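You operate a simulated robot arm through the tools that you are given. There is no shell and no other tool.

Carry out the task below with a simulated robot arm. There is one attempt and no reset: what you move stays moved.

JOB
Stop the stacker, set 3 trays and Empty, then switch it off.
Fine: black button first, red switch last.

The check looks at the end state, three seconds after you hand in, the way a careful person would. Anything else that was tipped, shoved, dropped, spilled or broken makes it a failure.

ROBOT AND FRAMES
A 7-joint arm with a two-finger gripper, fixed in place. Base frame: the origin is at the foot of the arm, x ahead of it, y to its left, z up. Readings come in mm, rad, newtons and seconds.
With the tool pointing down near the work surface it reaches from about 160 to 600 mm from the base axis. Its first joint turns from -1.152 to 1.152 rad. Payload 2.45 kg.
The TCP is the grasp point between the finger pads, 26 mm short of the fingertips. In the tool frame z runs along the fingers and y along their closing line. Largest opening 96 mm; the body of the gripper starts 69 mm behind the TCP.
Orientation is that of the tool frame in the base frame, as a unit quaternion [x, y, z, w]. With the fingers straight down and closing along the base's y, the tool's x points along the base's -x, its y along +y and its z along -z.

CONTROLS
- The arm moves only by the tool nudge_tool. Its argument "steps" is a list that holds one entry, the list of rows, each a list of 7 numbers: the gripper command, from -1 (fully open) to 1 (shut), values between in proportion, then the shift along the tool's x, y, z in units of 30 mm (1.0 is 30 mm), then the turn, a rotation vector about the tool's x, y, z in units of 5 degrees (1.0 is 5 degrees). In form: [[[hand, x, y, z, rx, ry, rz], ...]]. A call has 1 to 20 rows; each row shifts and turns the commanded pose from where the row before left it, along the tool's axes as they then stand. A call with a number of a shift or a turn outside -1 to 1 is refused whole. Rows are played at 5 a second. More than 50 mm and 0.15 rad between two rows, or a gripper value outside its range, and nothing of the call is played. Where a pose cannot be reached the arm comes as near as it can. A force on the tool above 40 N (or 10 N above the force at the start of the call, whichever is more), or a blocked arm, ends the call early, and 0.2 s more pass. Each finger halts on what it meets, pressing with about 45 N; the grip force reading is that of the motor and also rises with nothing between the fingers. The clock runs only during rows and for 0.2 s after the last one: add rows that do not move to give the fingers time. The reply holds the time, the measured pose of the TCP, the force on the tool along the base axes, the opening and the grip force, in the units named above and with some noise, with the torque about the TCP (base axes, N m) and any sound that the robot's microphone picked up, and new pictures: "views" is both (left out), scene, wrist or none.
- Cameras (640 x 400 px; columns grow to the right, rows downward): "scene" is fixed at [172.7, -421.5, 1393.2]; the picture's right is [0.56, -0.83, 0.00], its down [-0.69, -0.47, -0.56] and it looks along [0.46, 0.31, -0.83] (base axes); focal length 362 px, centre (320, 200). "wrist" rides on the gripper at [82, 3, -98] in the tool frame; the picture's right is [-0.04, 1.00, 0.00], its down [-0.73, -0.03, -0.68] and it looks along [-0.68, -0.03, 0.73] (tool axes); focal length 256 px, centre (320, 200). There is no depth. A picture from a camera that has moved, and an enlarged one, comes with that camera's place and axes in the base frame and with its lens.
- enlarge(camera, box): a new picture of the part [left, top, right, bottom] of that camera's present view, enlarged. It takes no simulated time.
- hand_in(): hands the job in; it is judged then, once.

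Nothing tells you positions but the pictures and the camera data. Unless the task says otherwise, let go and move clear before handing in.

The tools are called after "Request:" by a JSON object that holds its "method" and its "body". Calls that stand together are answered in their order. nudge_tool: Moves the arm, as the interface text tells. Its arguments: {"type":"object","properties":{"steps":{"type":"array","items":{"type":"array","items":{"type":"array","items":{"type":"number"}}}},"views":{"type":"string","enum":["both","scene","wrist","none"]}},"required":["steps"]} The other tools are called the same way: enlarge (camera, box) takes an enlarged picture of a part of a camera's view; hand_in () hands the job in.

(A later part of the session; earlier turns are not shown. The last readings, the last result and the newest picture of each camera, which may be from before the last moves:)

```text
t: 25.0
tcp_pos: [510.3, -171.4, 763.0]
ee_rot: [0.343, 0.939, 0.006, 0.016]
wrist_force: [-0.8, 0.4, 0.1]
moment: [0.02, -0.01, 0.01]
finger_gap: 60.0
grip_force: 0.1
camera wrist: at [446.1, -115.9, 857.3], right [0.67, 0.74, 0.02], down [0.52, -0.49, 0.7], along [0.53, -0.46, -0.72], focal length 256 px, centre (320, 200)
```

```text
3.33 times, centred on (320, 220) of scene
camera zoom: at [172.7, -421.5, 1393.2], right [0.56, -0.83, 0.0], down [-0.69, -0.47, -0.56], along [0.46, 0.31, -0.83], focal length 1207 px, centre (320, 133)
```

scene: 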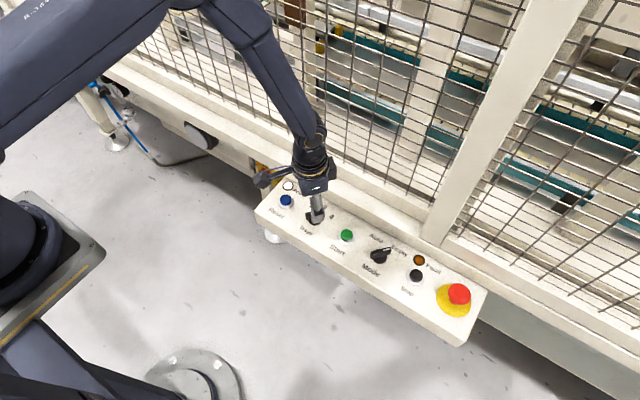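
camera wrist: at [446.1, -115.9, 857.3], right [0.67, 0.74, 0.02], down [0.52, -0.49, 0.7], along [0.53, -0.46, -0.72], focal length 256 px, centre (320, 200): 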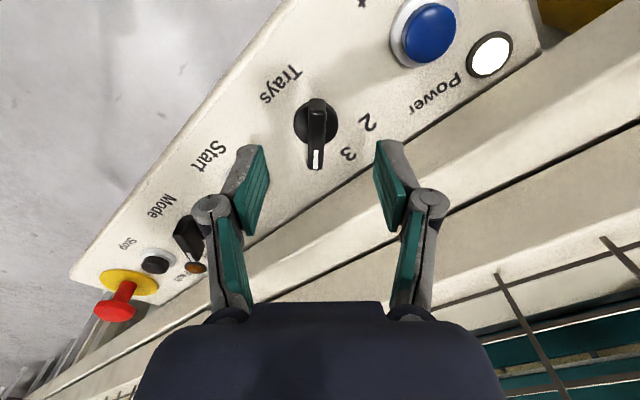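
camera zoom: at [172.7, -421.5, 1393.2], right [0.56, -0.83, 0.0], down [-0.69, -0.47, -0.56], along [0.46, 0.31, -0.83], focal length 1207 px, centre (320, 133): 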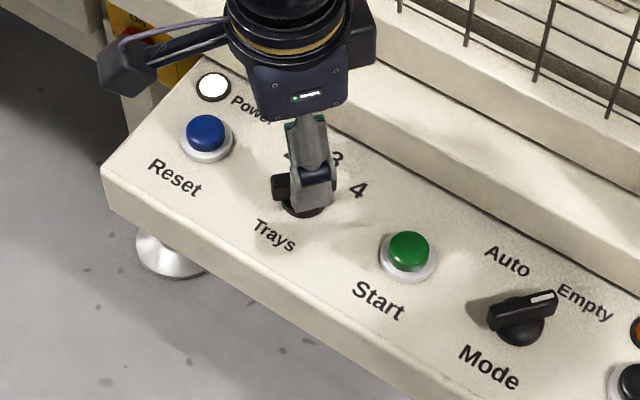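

The Trays pointer is on 4, at about -45°, with 3 straight ahead. The knob is about 3.5 mm off to one side and the angle needs about 4.5° more. I'll correct both and go partway down.

Request:
{"method": "nudge_tool", "body": {"steps": [[[-0.25, -0.027, -0.117, 0.3, 0, 0, 0.45], [-0.25, 0, 0, 0.3, 0, 0, 0.45], [-0.25, 0, 0, 0.2, 0, 0, 0], [-0.25, 0, 0, 0, 0, 0, 0]]], "views": "wrist"}}

Request:
{"method": "enlarge", "body": {"camera": "wrist", "box": [220, 80, 420, 220]}}

```text
t: 26.0
tcp_pos: [508.9, -174.7, 738.0]
ee_rot: [0.379, 0.925, 0.007, 0.017]
wrist_force: [0.6, 0.1, 0.3]
moment: [0.01, -0.01, -0.01]
finger_gap: 60.2
grip_force: 0.1
camera wrist: at [449.6, -114.4, 833.5], right [0.73, 0.68, 0.03], down [0.48, -0.54, 0.7], along [0.49, -0.5, -0.72], focal length 256 px, centre (320, 200)
```

wrist: 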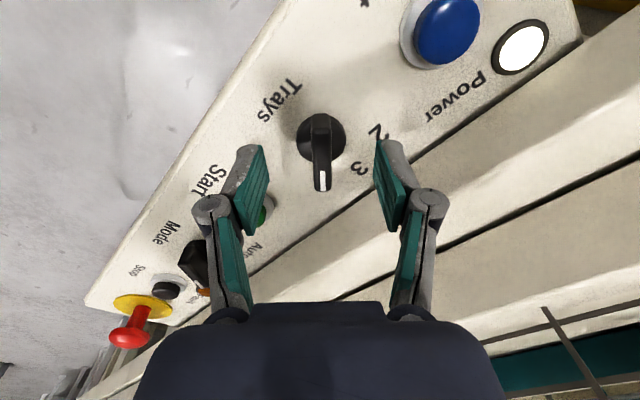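

```text
2.86 times, centred on (320, 150) of wrist
camera zoom: at [449.6, -114.4, 833.5], right [0.73, 0.68, 0.03], down [0.48, -0.54, 0.7], along [0.49, -0.5, -0.72], focal length 731 px, centre (320, 343)
```

zoom: 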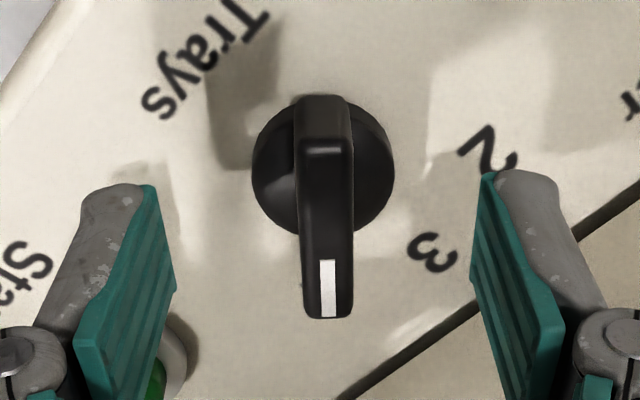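

The knob is centred and aligned between the fingers. I'll descend to the same grip height that worked on Mode and close.

Request:
{"method": "nudge_tool", "body": {"steps": [[[-0.25, 0, 0, 0.25, 0, 0, 0], [-0.25, 0, 0, 0.22, 0, 0, 0], [0.3, 0, 0, 0, 0, 0, 0], [0.6, 0, 0, 0, 0, 0, 0], [1, 0, 0, 0, 0, 0, 0], [1, 0, 0, 0, 0, 0, 0], [1, 0, 0, 0, 0, 0, 0]]], "views": "wrist"}}

```text
t: 27.6
tcp_pos: [509.7, -173.6, 722.6]
ee_rot: [0.378, 0.925, 0.006, 0.016]
wrist_force: [4.9, 4.3, -5.6]
moment: [-0.19, -0.04, 0.01]
finger_gap: 11.0
grip_force: 37.8
camera wrist: at [450.1, -113.4, 818.9], right [0.73, 0.68, 0.03], down [0.48, -0.54, 0.7], along [0.49, -0.49, -0.72], focal length 256 px, centre (320, 200)
```

wrist: 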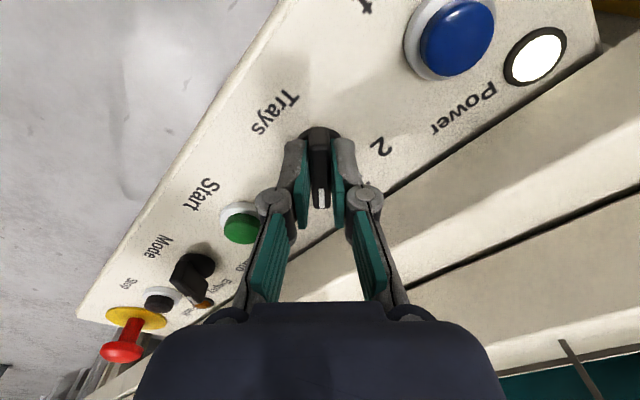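

The grip is clean with low forces. I'll turn counter-clockwise toward 3.

Request:
{"method": "nudge_tool", "body": {"steps": [[[1, 0, 0, 0, 0, 0, -0.7], [1, 0, 0, 0, 0, 0, -0.7], [1, 0, 0, 0, 0, 0, -0.7], [1, 0, 0, 0, 0, 0, -0.7], [1, 0, 0, 0, 0, 0, -0.7], [1, 0, 0, 0, 0, 0, -0.7], [1, 0, 0, 0, 0, 0, 0]]], "views": "wrist"}}

```text
t: 29.2
tcp_pos: [509.1, -173.1, 723.5]
ee_rot: [0.203, 0.979, 0.003, 0.016]
wrist_force: [1.3, 8.2, -19.4]
moment: [0.23, -0.01, 0.04]
finger_gap: 10.9
grip_force: 38.2
camera wrist: at [432.2, -138.4, 818.6], right [0.43, 0.9, 0.02], down [0.64, -0.32, 0.7], along [0.64, -0.29, -0.71], focal length 256 px, centre (320, 200)
```

wrist: 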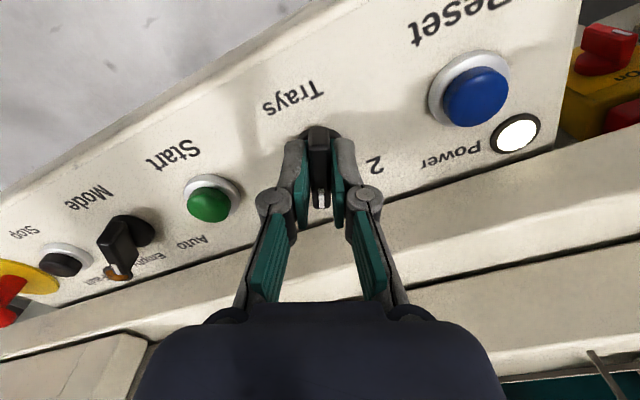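

The knob is about halfway to 3. I'll ease down slightly and finish to the straight-ahead position.

Request:
{"method": "nudge_tool", "body": {"steps": [[[1, 0, 0, 0.02, 0, 0, -0.7], [1, 0, 0, 0, 0, 0, -0.7], [1, 0, 0, 0, 0, 0, -0.7], [1, 0, 0, 0, 0, 0, -0.7], [1, 0, 0, 0, 0, 0, -0.7], [1, 0, 0, 0, 0, 0, -0.7], [1, 0, 0, 0, 0, 0, -0.5], [1, 0, 0, 0, 0, 0, 0]]], "views": "both"}}

Request:
{"method": "enlarge", "body": {"camera": "wrist", "box": [220, 80, 420, 220]}}

```text
t: 31.0
tcp_pos: [509.9, -175.5, 723.3]
ee_rot: [0.0, 1.0, 0.0, 0.016]
wrist_force: [-14.7, 3.0, 2.4]
moment: [0.08, 0.6, 0.01]
finger_gap: 11.0
grip_force: 38.0
camera wrist: at [424.1, -171.4, 818.4], right [0.04, 1.0, 0.0], down [0.71, -0.03, 0.7], along [0.7, -0.03, -0.71], focal length 256 px, centre (320, 200)
```

scene: 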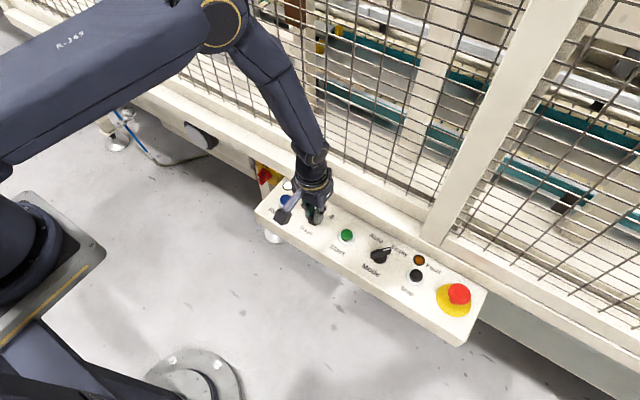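
wrist: 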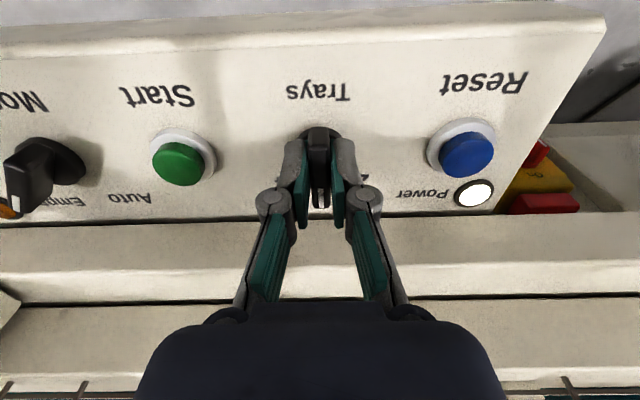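

```text
2.86 times, centred on (320, 150) of wrist
camera zoom: at [424.1, -171.4, 818.4], right [0.04, 1.0, 0.0], down [0.71, -0.03, 0.7], along [0.7, -0.03, -0.71], focal length 731 px, centre (320, 343)
```

zoom: 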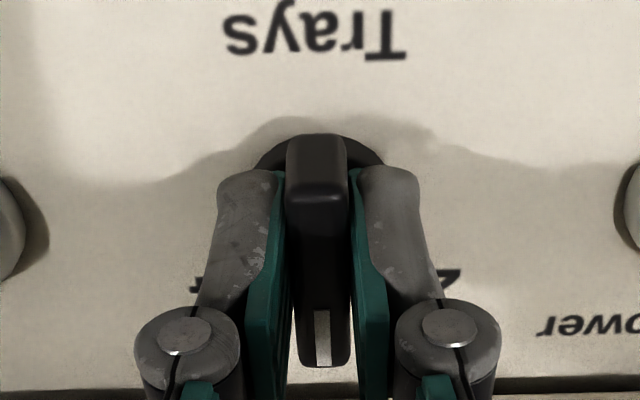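

At θ≈0 the bar points straight ahead toward 3. I'll release, lift straight up and check.

Request:
{"method": "nudge_tool", "body": {"steps": [[[0.4, 0, 0, 0, 0, 0, 0], [-0.25, 0, 0, 0, 0, 0, 0], [-0.25, 0, 0, 0, 0, 0, 0], [-0.25, 0, 0, 0, 0, 0, 0], [-0.25, 0, 0, -0.8, 0, 0, 0], [-0.25, 0, 0, -0.8, 0, 0, 0], [-0.25, 0, 0, -0.8, 0, 0, 0], [-0.25, 0, 0, 0, 0, 0, 0]]], "views": "both"}}

Request:
{"method": "enlarge", "body": {"camera": "wrist", "box": [220, 60, 420, 200]}}

Request:
{"method": "enlarge", "body": {"camera": "wrist", "box": [440, 60, 640, 220]}}

Request:
{"method": "enlarge", "body": {"camera": "scene", "box": [240, 140, 340, 220]}}

```text
t: 32.8
tcp_pos: [507.5, -173.3, 796.4]
ee_rot: [0.0, 1.0, 0.0, 0.017]
wrist_force: [-0.8, -0.1, -1.0]
moment: [-0.03, -0.02, -0.01]
finger_gap: 59.9
grip_force: 0.0
camera wrist: at [422.7, -170.3, 891.8], right [0.04, 1.0, 0.0], down [0.71, -0.03, 0.7], along [0.7, -0.03, -0.71], focal length 256 px, centre (320, 200)
```

scene: 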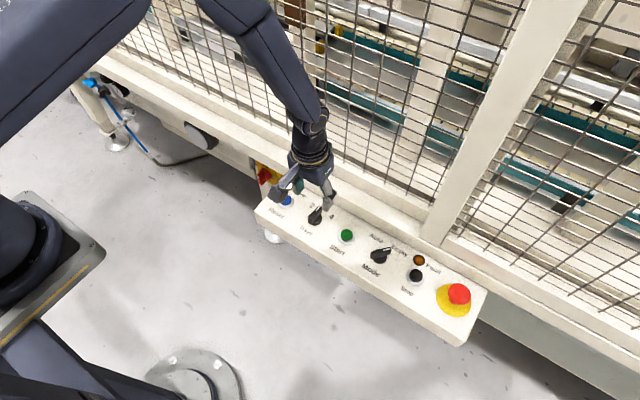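
wrist: 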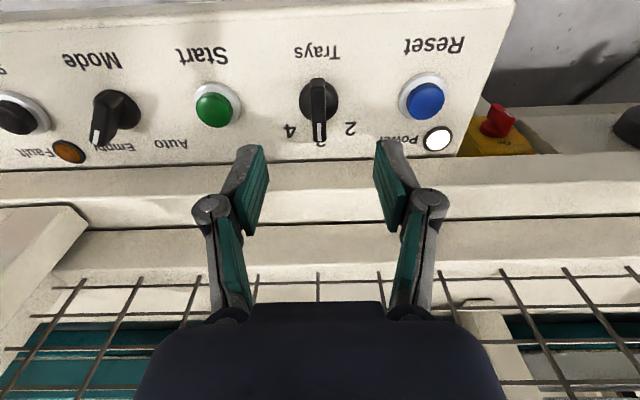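

```text
2.86 times, centred on (320, 130) of wrist
camera zoom: at [422.7, -170.3, 891.8], right [0.04, 1.0, 0.0], down [0.71, -0.03, 0.7], along [0.7, -0.03, -0.71], focal length 731 px, centre (320, 400)
```

zoom: 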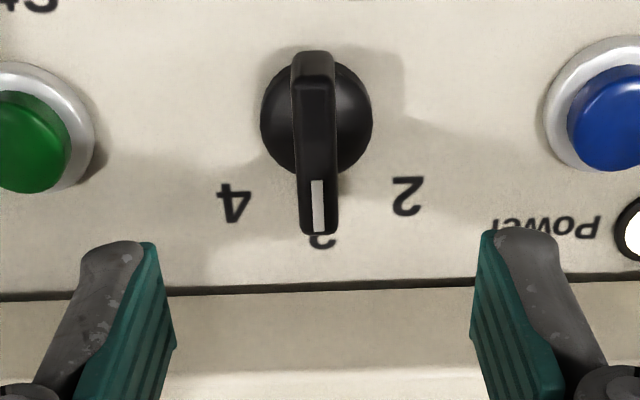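

```text
2.50 times, centred on (540, 140) of wrist
camera zoom: at [422.7, -170.3, 891.8], right [0.04, 1.0, 0.0], down [0.71, -0.03, 0.7], along [0.7, -0.03, -0.71], focal length 640 px, centre (-230, 350)
```

zoom: 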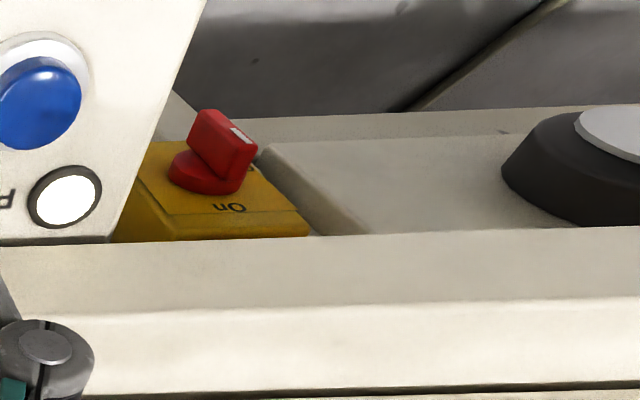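

```text
5.00 times, centred on (290, 180) of scene
camera zoom: at [172.6, -421.5, 1393.2], right [0.56, -0.83, 0.0], down [-0.69, -0.47, -0.56], along [0.46, 0.31, -0.83], focal length 1811 px, centre (470, 300)
```

zoom: 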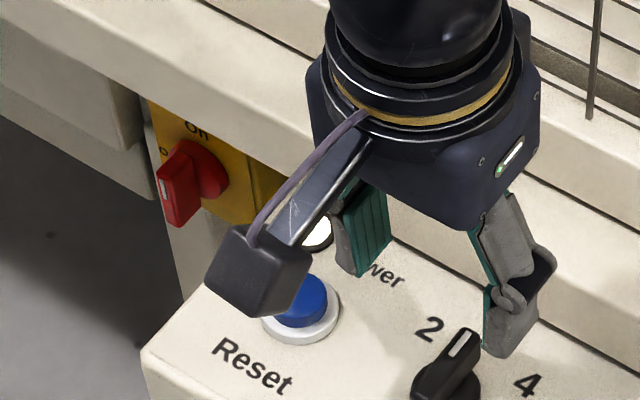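

Trays now points to 3. The red rotary switch faces the robot from a yellow box left of the console, so I'll back away, move left and tilt the tool forward to view it head-on.

Request:
{"method": "nudge_tool", "body": {"steps": [[[-0.25, 0.65, 0.85, -0.1, 0, 0, 0], [-0.25, 0.65, 0.85, 0, 0, 0, 0], [-0.25, 0.65, 0.85, 0, 0, 0, 0], [-0.25, 0.65, 0.85, 0, 0, 0, 0], [-0.25, 0.65, 0.85, 0, 0, 0, 0], [-0.25, 0.65, 0.85, 0, 0, 0, 0], [-0.25, 0.65, 0.85, 0, 0, 0, 0], [-0.25, 0.65, 0.85, 0, 0, 0, 0], [-0.25, 0, 0, 0, 0, -1, 0], [-0.25, 0, 0, 0, 0, -1, 0], [-0.25, 0, 0, 0, 0, -1, 0], [-0.25, 0, 0, 0, 0, -1, 0], [-0.25, 0, 0, 0, 0, -1, 0], [-0.25, 0, 0, 0, 0, 0, 0]]], "views": "both"}}

```text
t: 35.8
tcp_pos: [372.9, 32.1, 775.3]
ee_rot: [0.001, 0.972, 0.0, 0.233]
wrist_force: [0.1, -0.8, -0.1]
moment: [0.01, -0.02, -0.03]
finger_gap: 60.2
grip_force: 0.1
out of reach, approached as far as the arm can: row 11, 12, 13
camera wrist: at [255.2, 36.5, 826.1], right [0.04, 1.0, 0.02], down [0.34, -0.03, 0.94], along [0.94, -0.03, -0.35], focal length 256 px, centre (320, 200)
```

scene: 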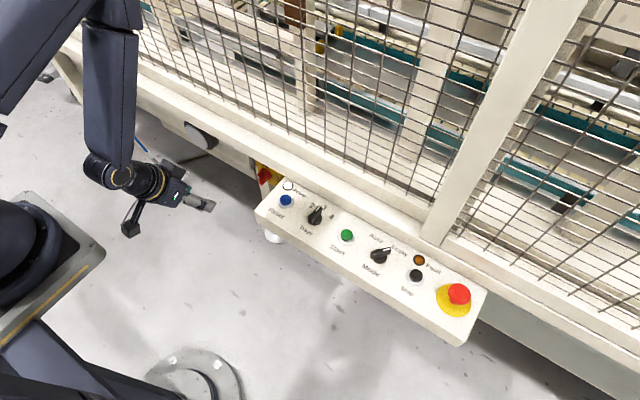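
wrist: 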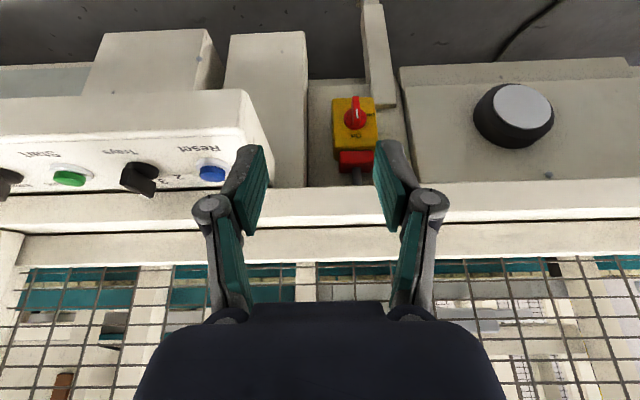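

The switch is visible now, though the arm could only tilt about 27° here. I'll zoom in on it.

Request:
{"method": "enlarge", "body": {"camera": "wrist", "box": [300, 70, 420, 190]}}

Request:
{"method": "enlarge", "body": {"camera": "scene", "box": [235, 145, 305, 205]}}

```text
3.33 times, centred on (360, 130) of wrist
camera zoom: at [255.2, 36.5, 826.1], right [0.04, 1.0, 0.02], down [0.34, -0.03, 0.94], along [0.94, -0.03, -0.35], focal length 853 px, centre (187, 433)
```

zoom: 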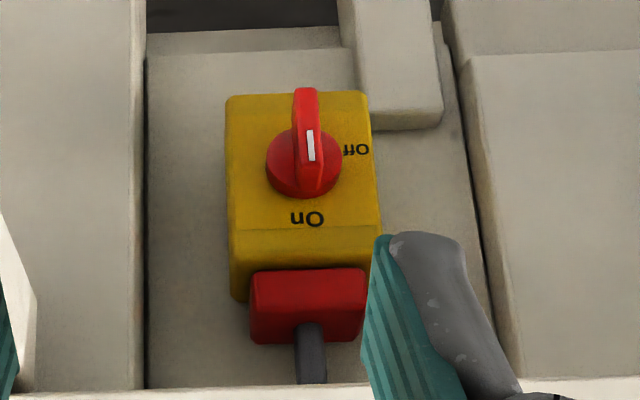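

```text
6.67 times, centred on (270, 175) of scene
camera zoom: at [172.7, -421.5, 1393.2], right [0.56, -0.83, 0.0], down [-0.69, -0.47, -0.56], along [0.46, 0.31, -0.83], focal length 2415 px, centre (653, 367)
```

zoom: 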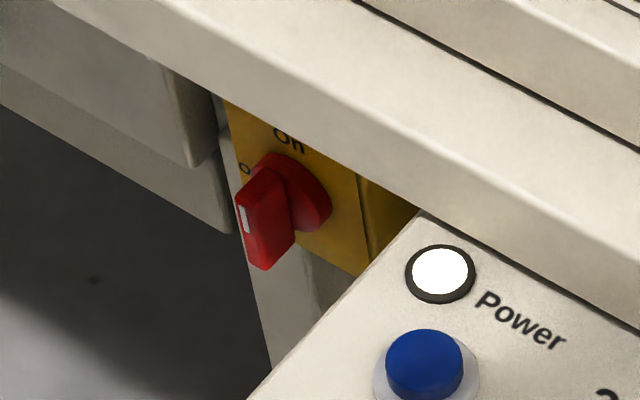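

The switch is a rotary handle now pointing up at On, and Off is to its left, on the +Y side. I place its axis near (y 90, z 531), facing the robot, with the handle front at x≈608. I need a horizontal tool there, so I'll move lower and forward first.

Request:
{"method": "nudge_tool", "body": {"steps": [[[-0.25, -0.03, 0.24, 0.8, 0, 0, 0], [-0.25, -0.03, 0.24, 0.8, 0, 0, 0], [-0.25, -0.03, 0.24, 0.8, 0, 0, 0], [-0.25, -0.03, 0.24, 0.8, 0, 0, 0], [-0.25, -0.03, 0.24, 0.8, 0, 0, 0], [-0.25, -0.03, 0.24, 0.8, 0, 0, 0], [-0.25, -0.03, 0.24, 0.8, 0, 0, 0], [-0.25, 0, 0, 0, 0, 0, 0]]], "views": "both"}}

```text
t: 37.6
tcp_pos: [453.1, 83.2, 629.8]
ee_rot: [0.001, 0.973, 0.0, 0.233]
wrist_force: [0.5, -0.1, 0.1]
moment: [0.02, 0.02, -0.04]
finger_gap: 59.8
grip_force: 0.0
camera wrist: at [336.7, 87.2, 679.9], right [0.04, 1.0, 0.02], down [0.35, -0.03, 0.94], along [0.94, -0.03, -0.35], focal length 256 px, centre (320, 200)
```

scene: 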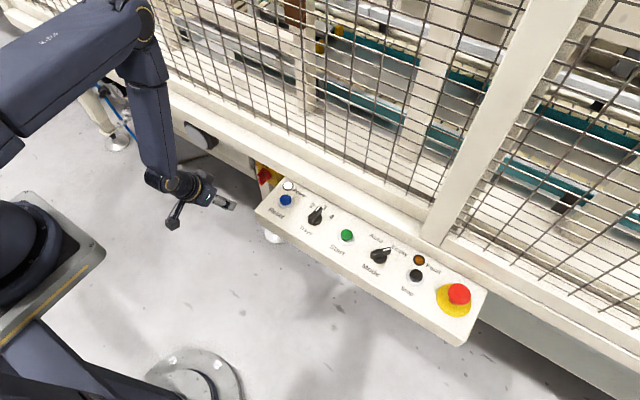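
wrist: 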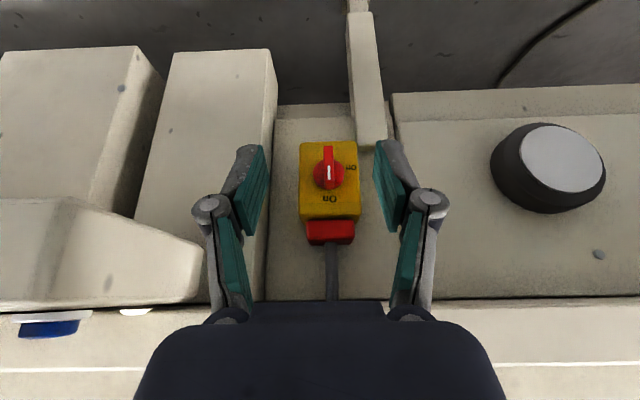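

The switch is now in a clear, nearly level view between the fingers. I'll zoom in to refine its position.

Request:
{"method": "enlarge", "body": {"camera": "wrist", "box": [270, 120, 390, 260]}}

Request:
{"method": "enlarge", "body": {"camera": "scene", "box": [140, 120, 300, 250]}}

```text
2.86 times, centred on (330, 190) of wrist
camera zoom: at [336.7, 87.2, 679.9], right [0.04, 1.0, 0.02], down [0.35, -0.03, 0.94], along [0.94, -0.03, -0.35], focal length 731 px, centre (291, 229)
```

zoom: 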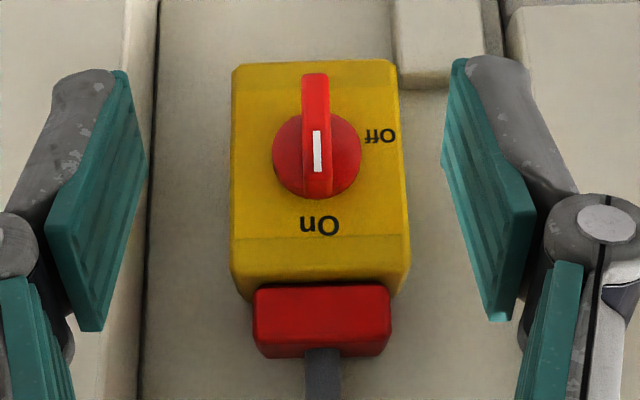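

```text
3.08 times, centred on (220, 185) of scene
camera zoom: at [172.7, -421.5, 1393.2], right [0.56, -0.83, 0.0], down [-0.69, -0.47, -0.56], along [0.46, 0.31, -0.83], focal length 1114 px, centre (628, 246)
```

zoom: 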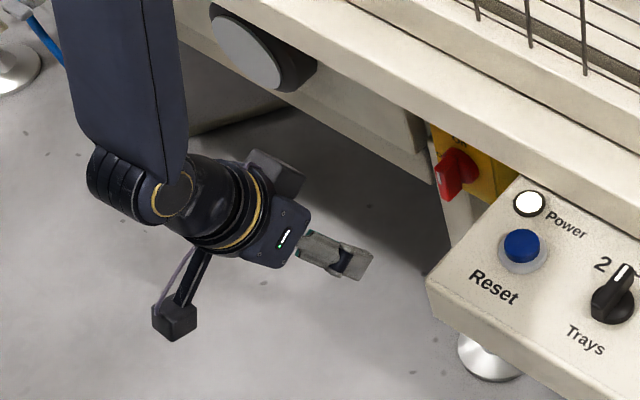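

Two views agree well: the handle axis is at y≈90, z≈535, the disc is near x≈638, and the handle front is near x≈604. I'll move a bit forward and down, then start tilting toward horizontal.

Request:
{"method": "nudge_tool", "body": {"steps": [[[-0.25, -0.29, 0.078, 0.9, 0, 0, 0], [-0.25, -0.29, 0.078, 0.9, 0, 0, 0], [-0.25, -0.29, 0.078, 0.9, 0, 0, 0], [-0.25, 0, 0, 0, 0, -0.9, 0], [-0.25, 0, 0, 0, 0, -0.9, 0], [-0.25, 0, 0, 0, 0, -0.9, 0], [-0.25, 0, 0, 0, 0, -0.9, 0], [-0.25, 0, 0, 0, 0, -0.9, 0], [-0.25, 0, 0, 0, 0, -0.9, 0], [-0.25, 0, 0, 0, 0, 0, 0]]], "views": "both"}}

```text
t: 39.8
tcp_pos: [514.3, 91.1, 569.5]
ee_rot: [0.0, 0.891, 0.0, 0.454]
wrist_force: [0.5, 0.0, 0.8]
moment: [0.0, -0.01, 0.02]
finger_gap: 60.0
grip_force: 0.0
camera wrist: at [386.6, 94.4, 560.5], right [0.02, 1.0, 0.03], down [-0.12, -0.03, 0.99], along [0.99, -0.03, 0.12], focal length 256 px, centre (320, 200)
```

scene: 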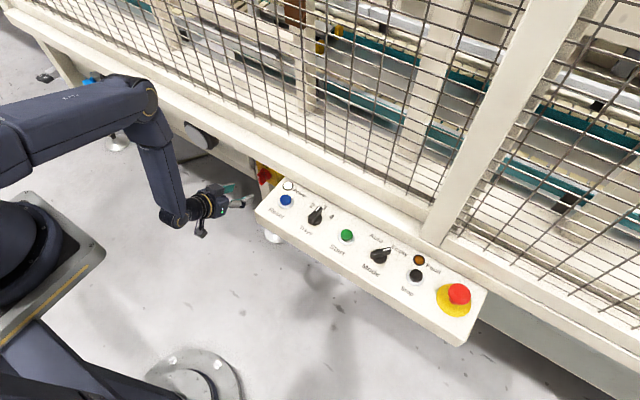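
wrist: 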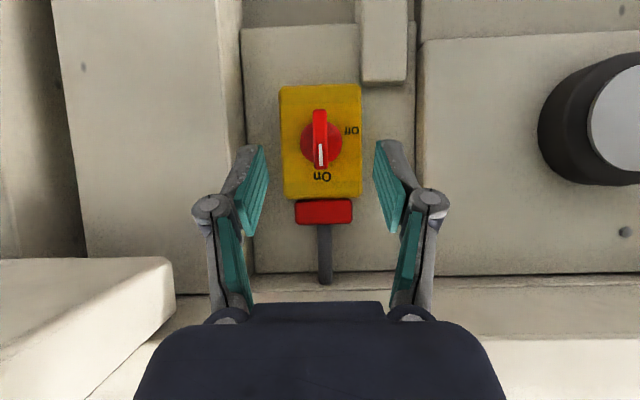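

It reached a 54° tilt without trouble. I'll continue to horizontal.

Request:
{"method": "nudge_tool", "body": {"steps": [[[-0.25, 0, 0, 0, 0, -0.9, 0], [-0.25, 0, 0, 0, 0, -0.9, 0], [-0.25, 0, 0, 0, 0, -0.9, 0], [-0.25, 0, 0, 0, 0, -0.9, 0], [-0.25, 0, 0, 0, 0, -0.9, 0], [-0.25, 0, 0, 0, 0, -0.9, 0], [-0.25, 0, 0, 0, 0, -0.9, 0], [-0.25, 0, 0, 0, 0, -0.9, 0], [-0.25, 0, 0, 0, 0, 0, 0]]], "views": "both"}}

Request:
{"method": "enlarge", "body": {"camera": "wrist", "box": [250, 40, 400, 220]}}

```text
t: 41.8
tcp_pos: [553.8, 95.4, 641.8]
ee_rot: [0.0, 0.748, -0.001, 0.664]
wrist_force: [1.0, -0.4, 0.4]
moment: [-0.01, 0.02, 0.01]
finger_gap: 59.8
grip_force: 0.0
out of reach, approached as far as the arm can: row 4, 5, 6, 7, 8
camera wrist: at [447.2, 99.6, 570.8], right [0.01, 1.0, 0.04], down [-0.59, -0.03, 0.81], along [0.81, -0.03, 0.59], focal length 256 px, centre (320, 200)
```

scene: 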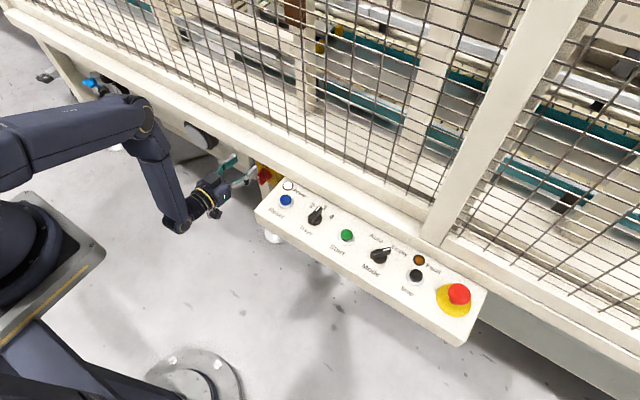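
wrist: 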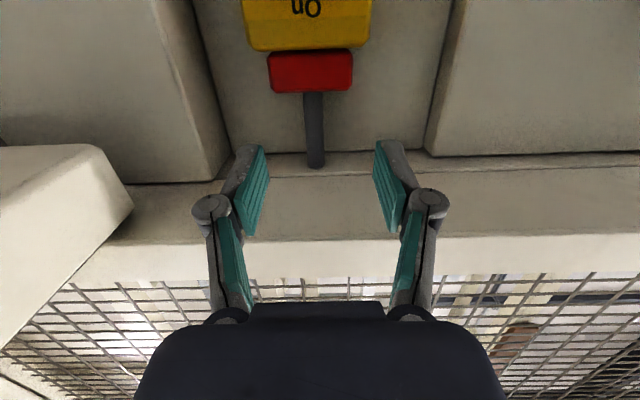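

```text
2.22 times, centred on (325, 130) of wrist
camera zoom: at [447.2, 99.6, 570.8], right [0.01, 1.0, 0.04], down [-0.59, -0.03, 0.81], along [0.81, -0.03, 0.59], focal length 569 px, centre (309, 356)
```

zoom: 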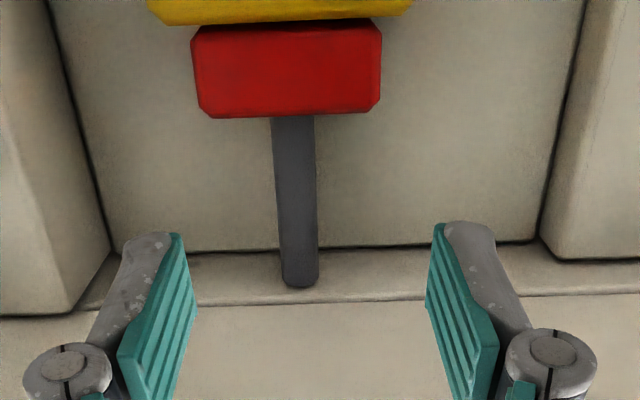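

The arm couldn't hold that close-in horizontal pose and drifted up to z≈642, with the fingertips near x≈580 under the beam. A pose further forward should be reachable, so I'll command 30 mm forward and 20 mm down and see whether it settles.

Request:
{"method": "nudge_tool", "body": {"steps": [[[-0.25, 0.35, 0, 0, 0, 0, 0], [-0.25, 0.3, 0, 0.3, 0, 0, 0], [-0.25, 0, 0, 0.3, 0, 0, 0], [-0.25, 0, 0, 0.4, 0, 0, 0], [-0.25, 0, 0, 0, 0, 0, 0]]], "views": "both"}}

```text
t: 43.0
tcp_pos: [592.0, 101.7, 641.4]
ee_rot: [0.0, 0.734, 0.0, 0.679]
wrist_force: [-0.6, -0.7, 0.4]
moment: [-0.01, 0.02, -0.02]
finger_gap: 59.8
grip_force: 0.0
out of reach, approached as far as the arm can: row 1
camera wrist: at [487.9, 106.1, 566.1], right [0.0, 1.0, 0.04], down [-0.62, -0.03, 0.78], along [0.79, -0.03, 0.62], focal length 256 px, centre (320, 200)
```

scene: 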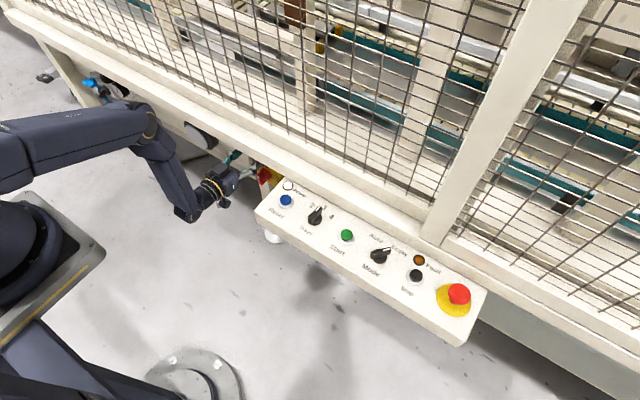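
wrist: 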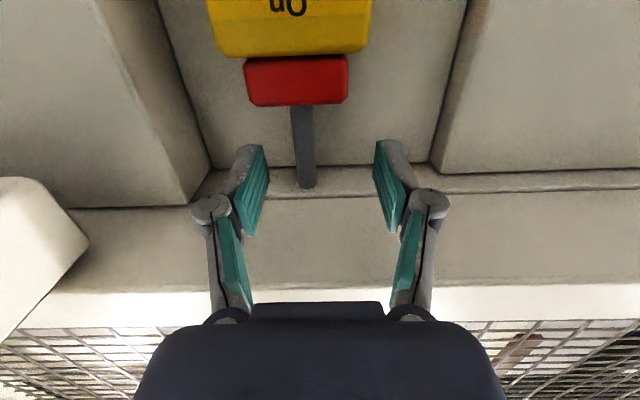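

The hand is near z≈641 with the fingertips at x≈618, close under the beam and above the red block on top of the switch. I'll back out to x≈558 first, then re-centre in y, before going down.

Request:
{"method": "nudge_tool", "body": {"steps": [[[-0.25, 0, 0, -0.5, 0, 0, 0], [-0.25, 0.1, -0.2, -0.5, 0, 0, 0], [-0.25, 0.3, -0.2, 0, 0, 0, 0], [-0.25, 0, 0, 0, 0, 0, 0]]], "views": "both"}}

```text
t: 44.0
tcp_pos: [561.0, 96.5, 637.4]
ee_rot: [-0.001, 0.734, 0.001, 0.679]
wrist_force: [0.1, 0.4, 0.8]
moment: [0.01, 0.0, 0.02]
finger_gap: 60.2
grip_force: 0.0
out of reach, approached as far as the arm can: row 3
camera wrist: at [457.0, 99.9, 565.2], right [0.0, 1.0, 0.04], down [-0.62, -0.03, 0.78], along [0.79, -0.03, 0.62], focal length 256 px, centre (320, 200)
```

scene: 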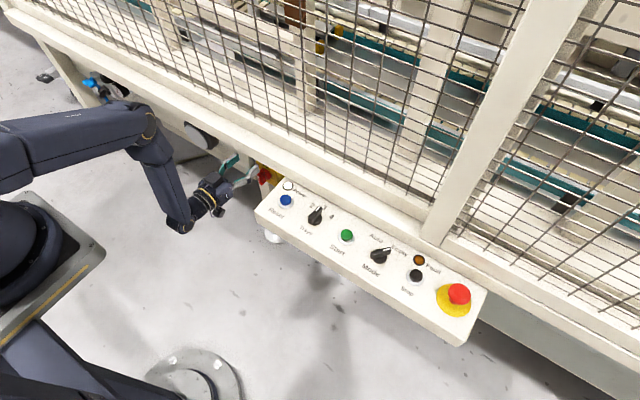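
wrist: 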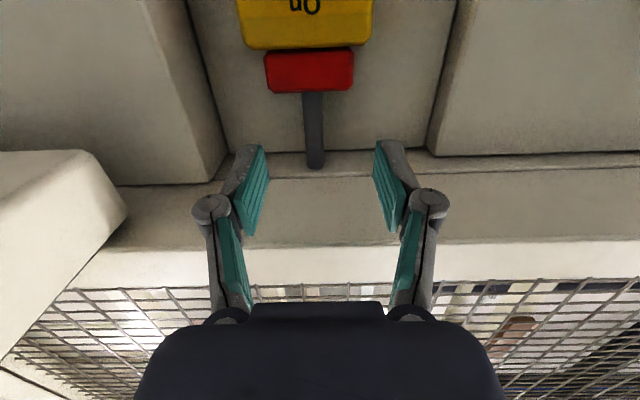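

Going down while fully horizontal is out of reach because the wrist bend is limited. I'll turn the handle another way: tilt about 54°, fingers closed, and push the handle's upper end from its right side toward Off along an arc. First I'll back off and return to that tilt.

Request:
{"method": "nudge_tool", "body": {"steps": [[[0.2, 0, 0, -0.6, 0, 0.9, 0], [1, 0, 0, -0.6, 0, 0.9, 0], [1, 0, 0, 0, 0, 0.9, 0], [1, 0, 0, 0, 0, 0.9, 0], [1, 0, 0, 0, 0, 0.9, 0], [1, 0, 0, 0, 0, 0.9, 0], [1, 0, 0, 0, 0, 0.9, 0], [1, 0, 0, 0, 0, 0, 0], [1, 0, 0, 0, 0, 0, 0]]], "views": "wrist"}}

```text
t: 46.0
tcp_pos: [525.0, 96.6, 643.3]
ee_rot: [0.0, 0.891, 0.0, 0.453]
wrist_force: [0.3, -0.5, 0.3]
moment: [-0.01, 0.06, 0.05]
finger_gap: 0.0
grip_force: 28.6
camera wrist: at [397.8, 100.1, 635.4], right [0.02, 1.0, 0.03], down [-0.12, -0.03, 0.99], along [0.99, -0.03, 0.12], focal length 256 px, centre (320, 200)
```

wrist: 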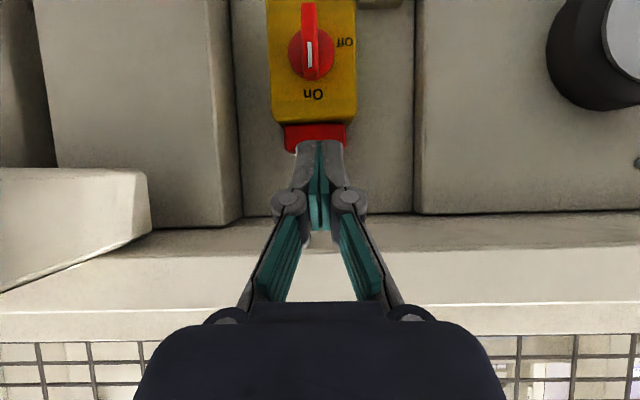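

The tool is back at a 54° tilt with the fingers closed. I'll zoom in on the switch for one more position fix before approaching.

Request:
{"method": "enlarge", "body": {"camera": "wrist", "box": [250, 0, 380, 160]}}

Request:
{"method": "enlarge", "body": {"camera": "scene", "box": [180, 130, 310, 230]}}

```text
2.50 times, centred on (315, 80) of wrist
camera zoom: at [397.8, 100.1, 635.4], right [0.02, 1.0, 0.03], down [-0.12, -0.03, 0.99], along [0.99, -0.03, 0.12], focal length 640 px, centre (332, 500)
```

zoom: 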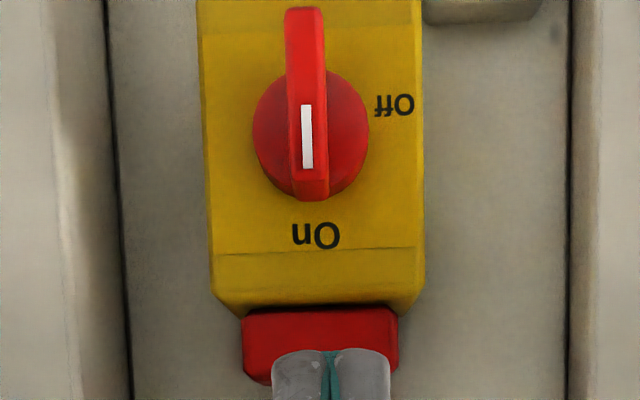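

```text
4.00 times, centred on (245, 180) of scene
camera zoom: at [172.7, -421.5, 1393.2], right [0.56, -0.83, 0.0], down [-0.69, -0.47, -0.56], along [0.46, 0.31, -0.83], focal length 1449 px, centre (620, 280)
```

zoom: 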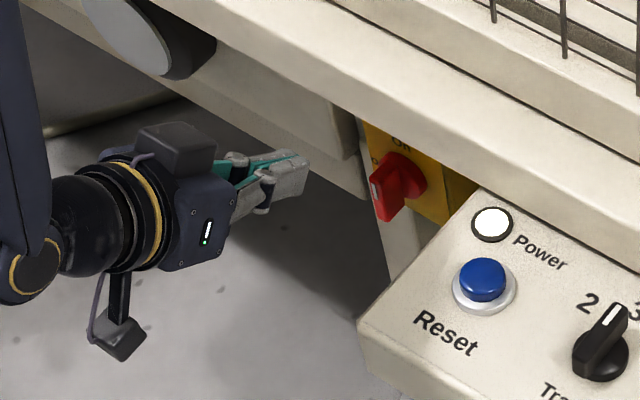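

The fix is consistent: handle axis at (y≈90, z≈533), handle front at x≈605, and its upper end up to z≈566. I'll approach to the right of the handle's upper end, stopping short of the handle.

Request:
{"method": "nudge_tool", "body": {"steps": [[[1, 0.301, -0.362, 0.7, 0, 0, 0], [1, 0.301, -0.362, 0.7, 0, 0, 0], [1, 0.301, -0.362, 0.7, 0, 0, 0], [1, 0, 0, 0, 0, 0, 0]]], "views": "both"}}

Request:
{"method": "enlarge", "body": {"camera": "wrist", "box": [250, 30, 410, 180]}}

Request:
{"method": "enlarge", "body": {"camera": "scene", "box": [200, 140, 300, 220]}}

```text
t: 47.0
tcp_pos: [561.3, 62.9, 585.9]
ee_rot: [0.0, 0.891, 0.0, 0.454]
wrist_force: [-0.2, 0.1, -0.5]
moment: [-0.02, -0.01, -0.05]
finger_gap: 0.0
grip_force: 28.2
camera wrist: at [433.9, 67.2, 576.6], right [0.02, 1.0, 0.03], down [-0.12, -0.03, 0.99], along [0.99, -0.03, 0.12], focal length 256 px, centre (320, 200)
```

scene: 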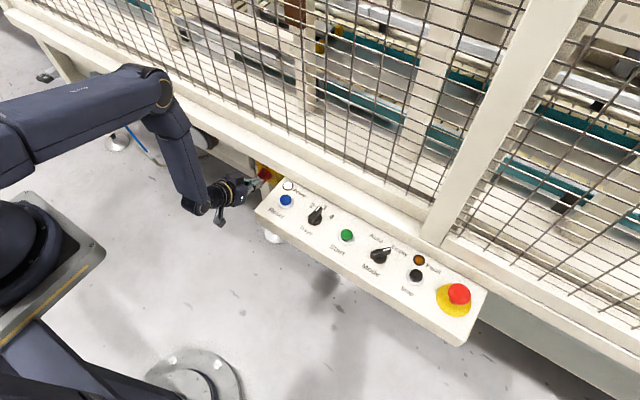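
wrist: 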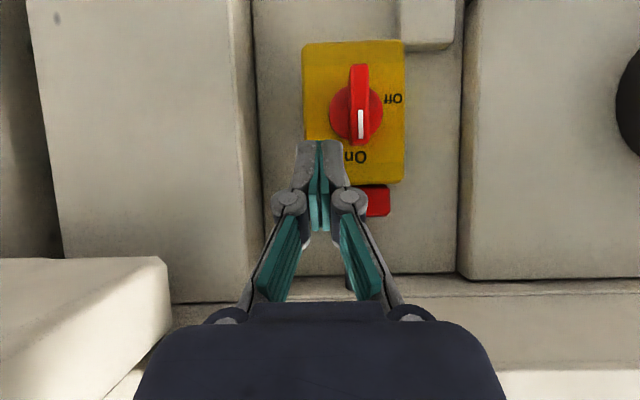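

```text
2.67 times, centred on (330, 105) of wrist
camera zoom: at [433.9, 67.2, 576.6], right [0.02, 1.0, 0.03], down [-0.12, -0.03, 0.99], along [0.99, -0.03, 0.12], focal length 683 px, centre (293, 453)
```

zoom: 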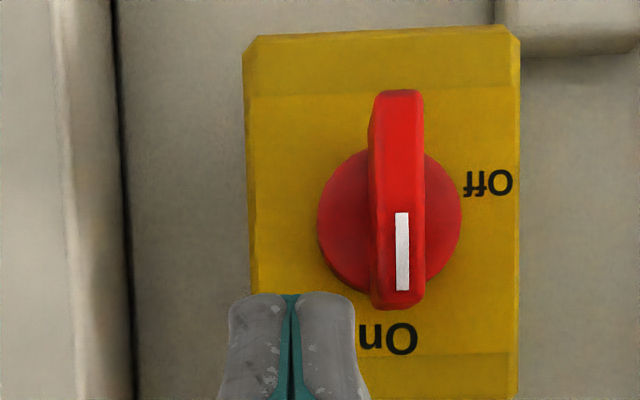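

```text
5.00 times, centred on (250, 180) of scene
camera zoom: at [172.6, -421.5, 1393.2], right [0.56, -0.83, 0.0], down [-0.69, -0.47, -0.56], along [0.46, 0.31, -0.83], focal length 1811 px, centre (670, 300)
```

zoom: 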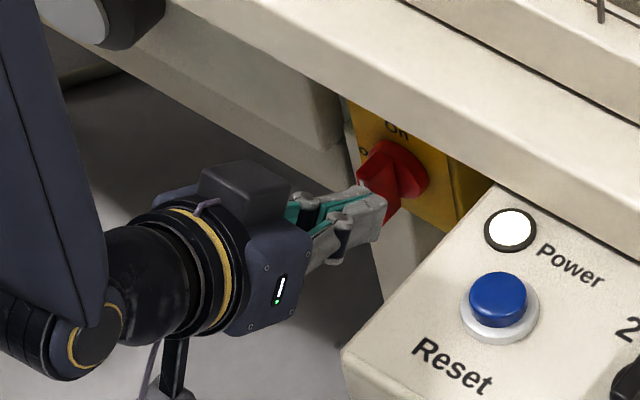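

The fingertips match the prediction and are clear to the right of the handle. I'll move forward alongside its upper half, still with about 10 mm sideways clearance.

Request:
{"method": "nudge_tool", "body": {"steps": [[[1, -0.293, 0.02, 0.57, 0, 0, 0], [1, -0.293, 0.02, 0.57, 0, 0, 0], [1, 0, 0, 0, 0, 0, 0]]], "views": "both"}}

Request:
{"method": "enlarge", "body": {"camera": "wrist", "box": [250, 30, 410, 180]}}

Request:
{"method": "enlarge", "body": {"camera": "scene", "box": [220, 140, 300, 210]}}

```text
t: 47.8
tcp_pos: [597.8, 64.5, 578.2]
ee_rot: [0.0, 0.891, 0.001, 0.454]
wrist_force: [-0.9, 0.6, -0.9]
moment: [-0.01, 0.03, 0.0]
finger_gap: 0.4
grip_force: 28.7
camera wrist: at [470.9, 68.2, 569.9], right [0.02, 1.0, 0.03], down [-0.12, -0.03, 0.99], along [0.99, -0.03, 0.12], focal length 256 px, centre (320, 200)
```

scene: 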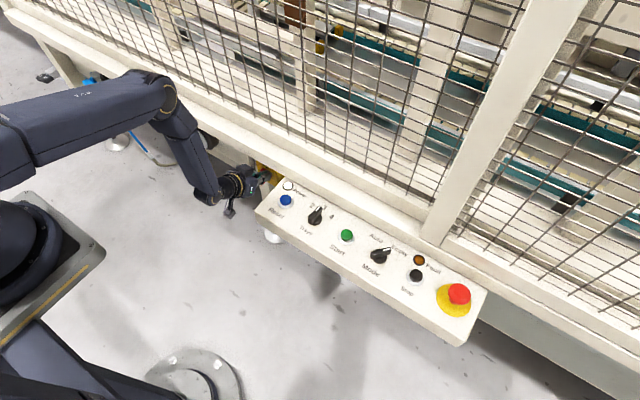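
wrist: 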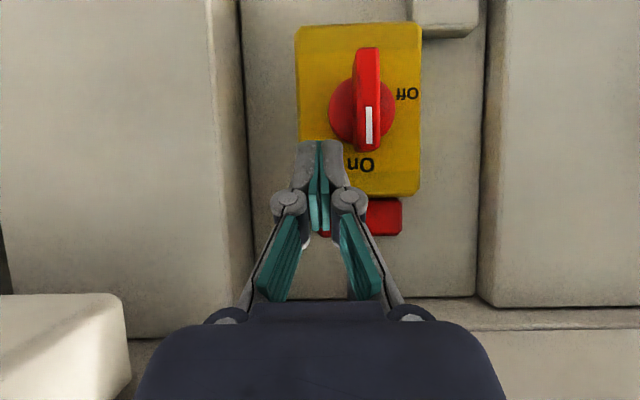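

```text
2.67 times, centred on (330, 105) of wrist
camera zoom: at [470.9, 68.2, 569.9], right [0.02, 1.0, 0.03], down [-0.12, -0.03, 0.99], along [0.99, -0.03, 0.12], focal length 683 px, centre (293, 453)
```

zoom: 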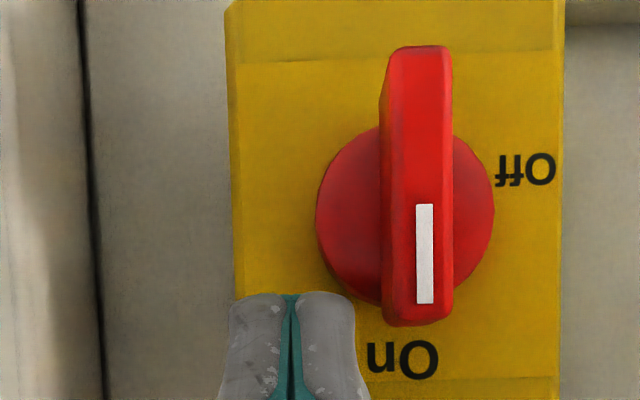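

```text
5.71 times, centred on (260, 175) of scene
camera zoom: at [172.7, -421.5, 1393.2], right [0.56, -0.83, 0.0], down [-0.69, -0.47, -0.56], along [0.46, 0.31, -0.83], focal length 2070 px, centre (663, 343)
```

zoom: 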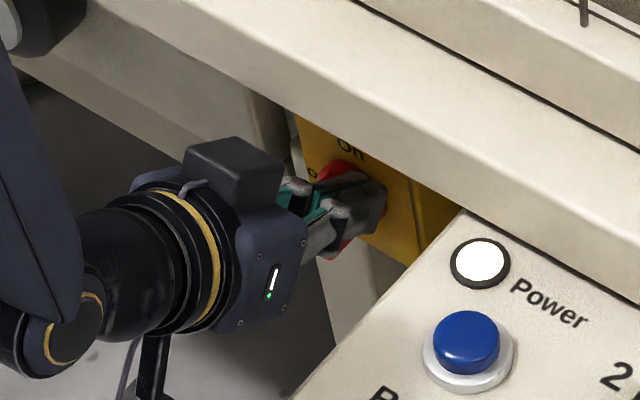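

The handle measures as symmetric, about ±25 mm around its axis at z≈536, with my contact corner about 17 mm above the axis. I'll begin pushing left along the arc and check force and handle motion.

Request:
{"method": "nudge_tool", "body": {"steps": [[[1, 0, 0.16, 0, 0, 0, 0], [1, 0, 0.16, 0, 0, 0, 0], [1, -0.027, 0.153, -0.02, 0, 0, 0], [1, 0.008, 0.157, 0.006, 0, 0, 0], [1, 0, 0, 0, 0, 0, 0]]], "views": "wrist"}}

Request:
{"method": "enlarge", "body": {"camera": "wrist", "box": [250, 30, 410, 180]}}

```text
t: 49.0
tcp_pos: [597.9, 84.9, 580.3]
ee_rot: [0.001, 0.891, -0.001, 0.454]
wrist_force: [1.1, -4.4, 0.0]
moment: [-0.1, -0.01, -0.07]
finger_gap: 0.0
grip_force: 28.3
camera wrist: at [470.7, 88.3, 571.2], right [0.02, 1.0, 0.03], down [-0.12, -0.03, 0.99], along [0.99, -0.03, 0.12], focal length 256 px, centre (320, 200)
```

wrist: 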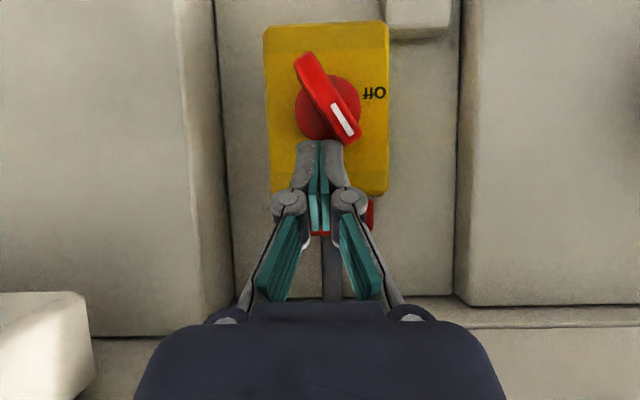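

```text
2.67 times, centred on (330, 105) of wrist
camera zoom: at [470.7, 88.3, 571.2], right [0.02, 1.0, 0.03], down [-0.12, -0.03, 0.99], along [0.99, -0.03, 0.12], focal length 683 px, centre (293, 453)
```

zoom: 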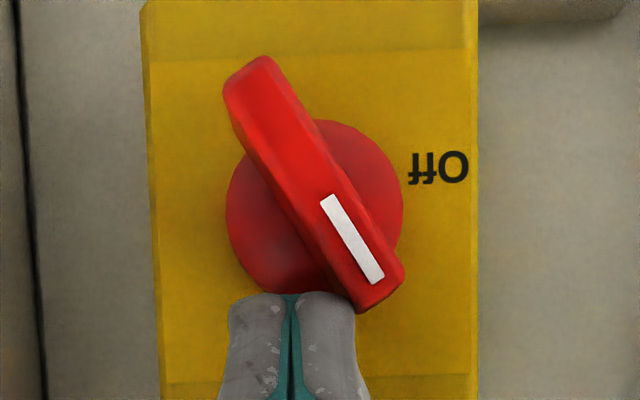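

The handle has turned about 30° with only about 4 N, and the finger holds contact well. I'll continue along the arc, now moving left and down.

Request:
{"method": "nudge_tool", "body": {"steps": [[[1, 0.089, 0.153, 0.065, 0, 0, 0], [1, 0.081, 0.117, 0.059, 0, 0, 0], [1, 0.094, 0.1, 0.069, 0, 0, 0], [1, 0, 0, 0, 0, 0, 0]]], "views": "wrist"}}

Request:
{"method": "enlarge", "body": {"camera": "wrist", "box": [250, 30, 410, 180]}}

```text
t: 50.0
tcp_pos: [599.8, 96.4, 571.2]
ee_rot: [-0.001, 0.89, 0.001, 0.455]
wrist_force: [1.4, 1.8, 6.5]
moment: [0.04, -0.16, -0.01]
finger_gap: 0.0
grip_force: 28.9
camera wrist: at [472.1, 99.2, 561.5], right [0.02, 1.0, 0.03], down [-0.12, -0.03, 0.99], along [0.99, -0.03, 0.12], focal length 256 px, centre (320, 200)
```

wrist: 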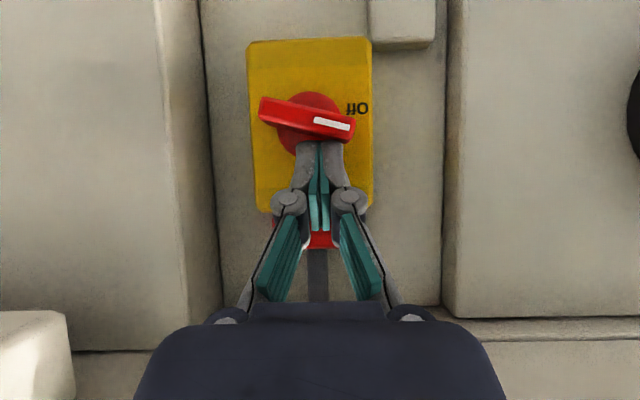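

```text
2.67 times, centred on (330, 105) of wrist
camera zoom: at [472.1, 99.2, 561.5], right [0.02, 1.0, 0.03], down [-0.12, -0.03, 0.99], along [0.99, -0.03, 0.12], focal length 683 px, centre (293, 453)
```

zoom: 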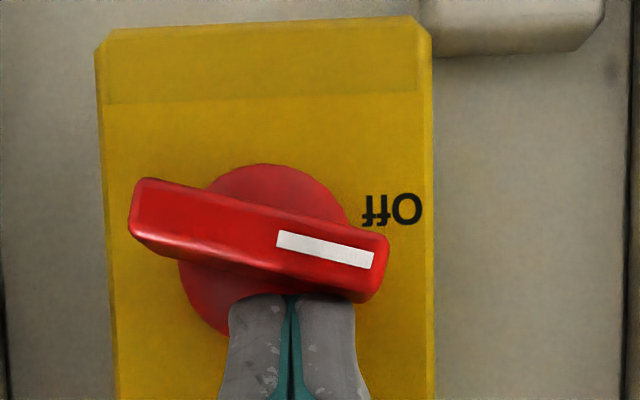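

The handle is about 12° short of Off. I'll push straight down in small steps to finish.

Request:
{"method": "nudge_tool", "body": {"steps": [[[1, 0.04, 0.03, 0.03, 0, 0, 0], [1, 0.04, 0.03, 0.03, 0, 0, 0], [1, 0.03, 0, 0.02, 0, 0, 0], [1, 0, 0, 0, 0, 0, 0]]], "views": "wrist"}}

Request:
{"method": "enlarge", "body": {"camera": "wrist", "box": [250, 30, 410, 180]}}

Request:
{"method": "enlarge", "body": {"camera": "scene", "box": [220, 140, 340, 230]}}

```text
t: 51.0
tcp_pos: [600.1, 96.1, 565.9]
ee_rot: [0.0, 0.89, 0.0, 0.456]
wrist_force: [0.8, 6.6, 12.3]
moment: [0.16, -0.16, 0.11]
finger_gap: 6.2
grip_force: 28.6
camera wrist: at [472.0, 100.9, 557.5], right [0.02, 1.0, 0.03], down [-0.12, -0.03, 0.99], along [0.99, -0.03, 0.12], focal length 256 px, centre (320, 200)
```

wrist: 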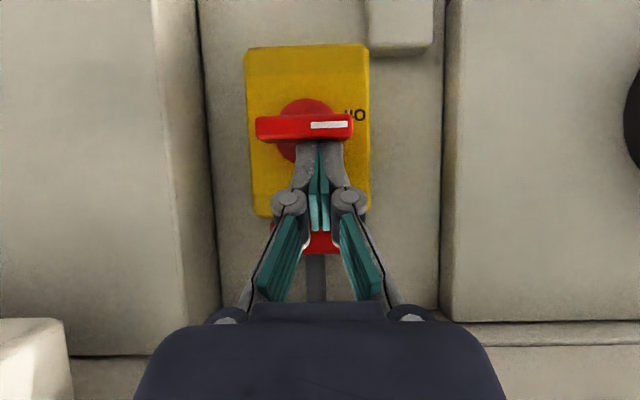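

```text
2.67 times, centred on (330, 105) of wrist
camera zoom: at [472.0, 100.9, 557.5], right [0.02, 1.0, 0.03], down [-0.12, -0.03, 0.99], along [0.99, -0.03, 0.12], focal length 683 px, centre (293, 453)
```

zoom: 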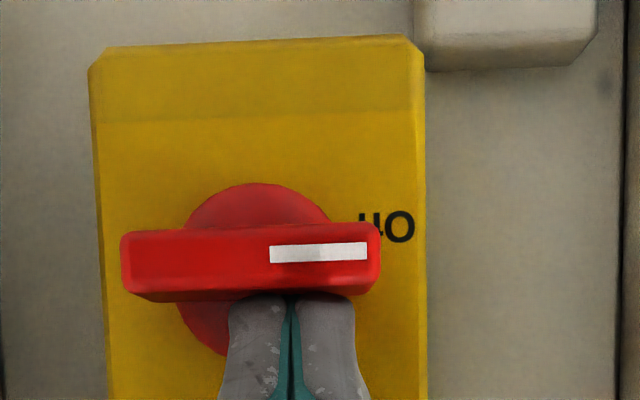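

```text
4.44 times, centred on (280, 185) of scene
camera zoom: at [172.4, -421.5, 1393.2], right [0.56, -0.83, 0.0], down [-0.69, -0.47, -0.56], along [0.46, 0.31, -0.83], focal length 1610 px, centre (498, 267)
```

zoom: 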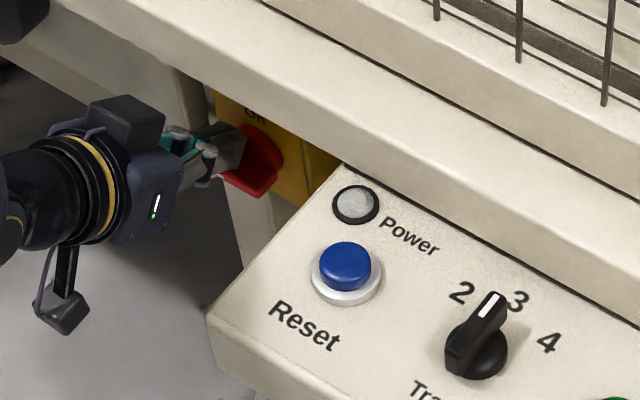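

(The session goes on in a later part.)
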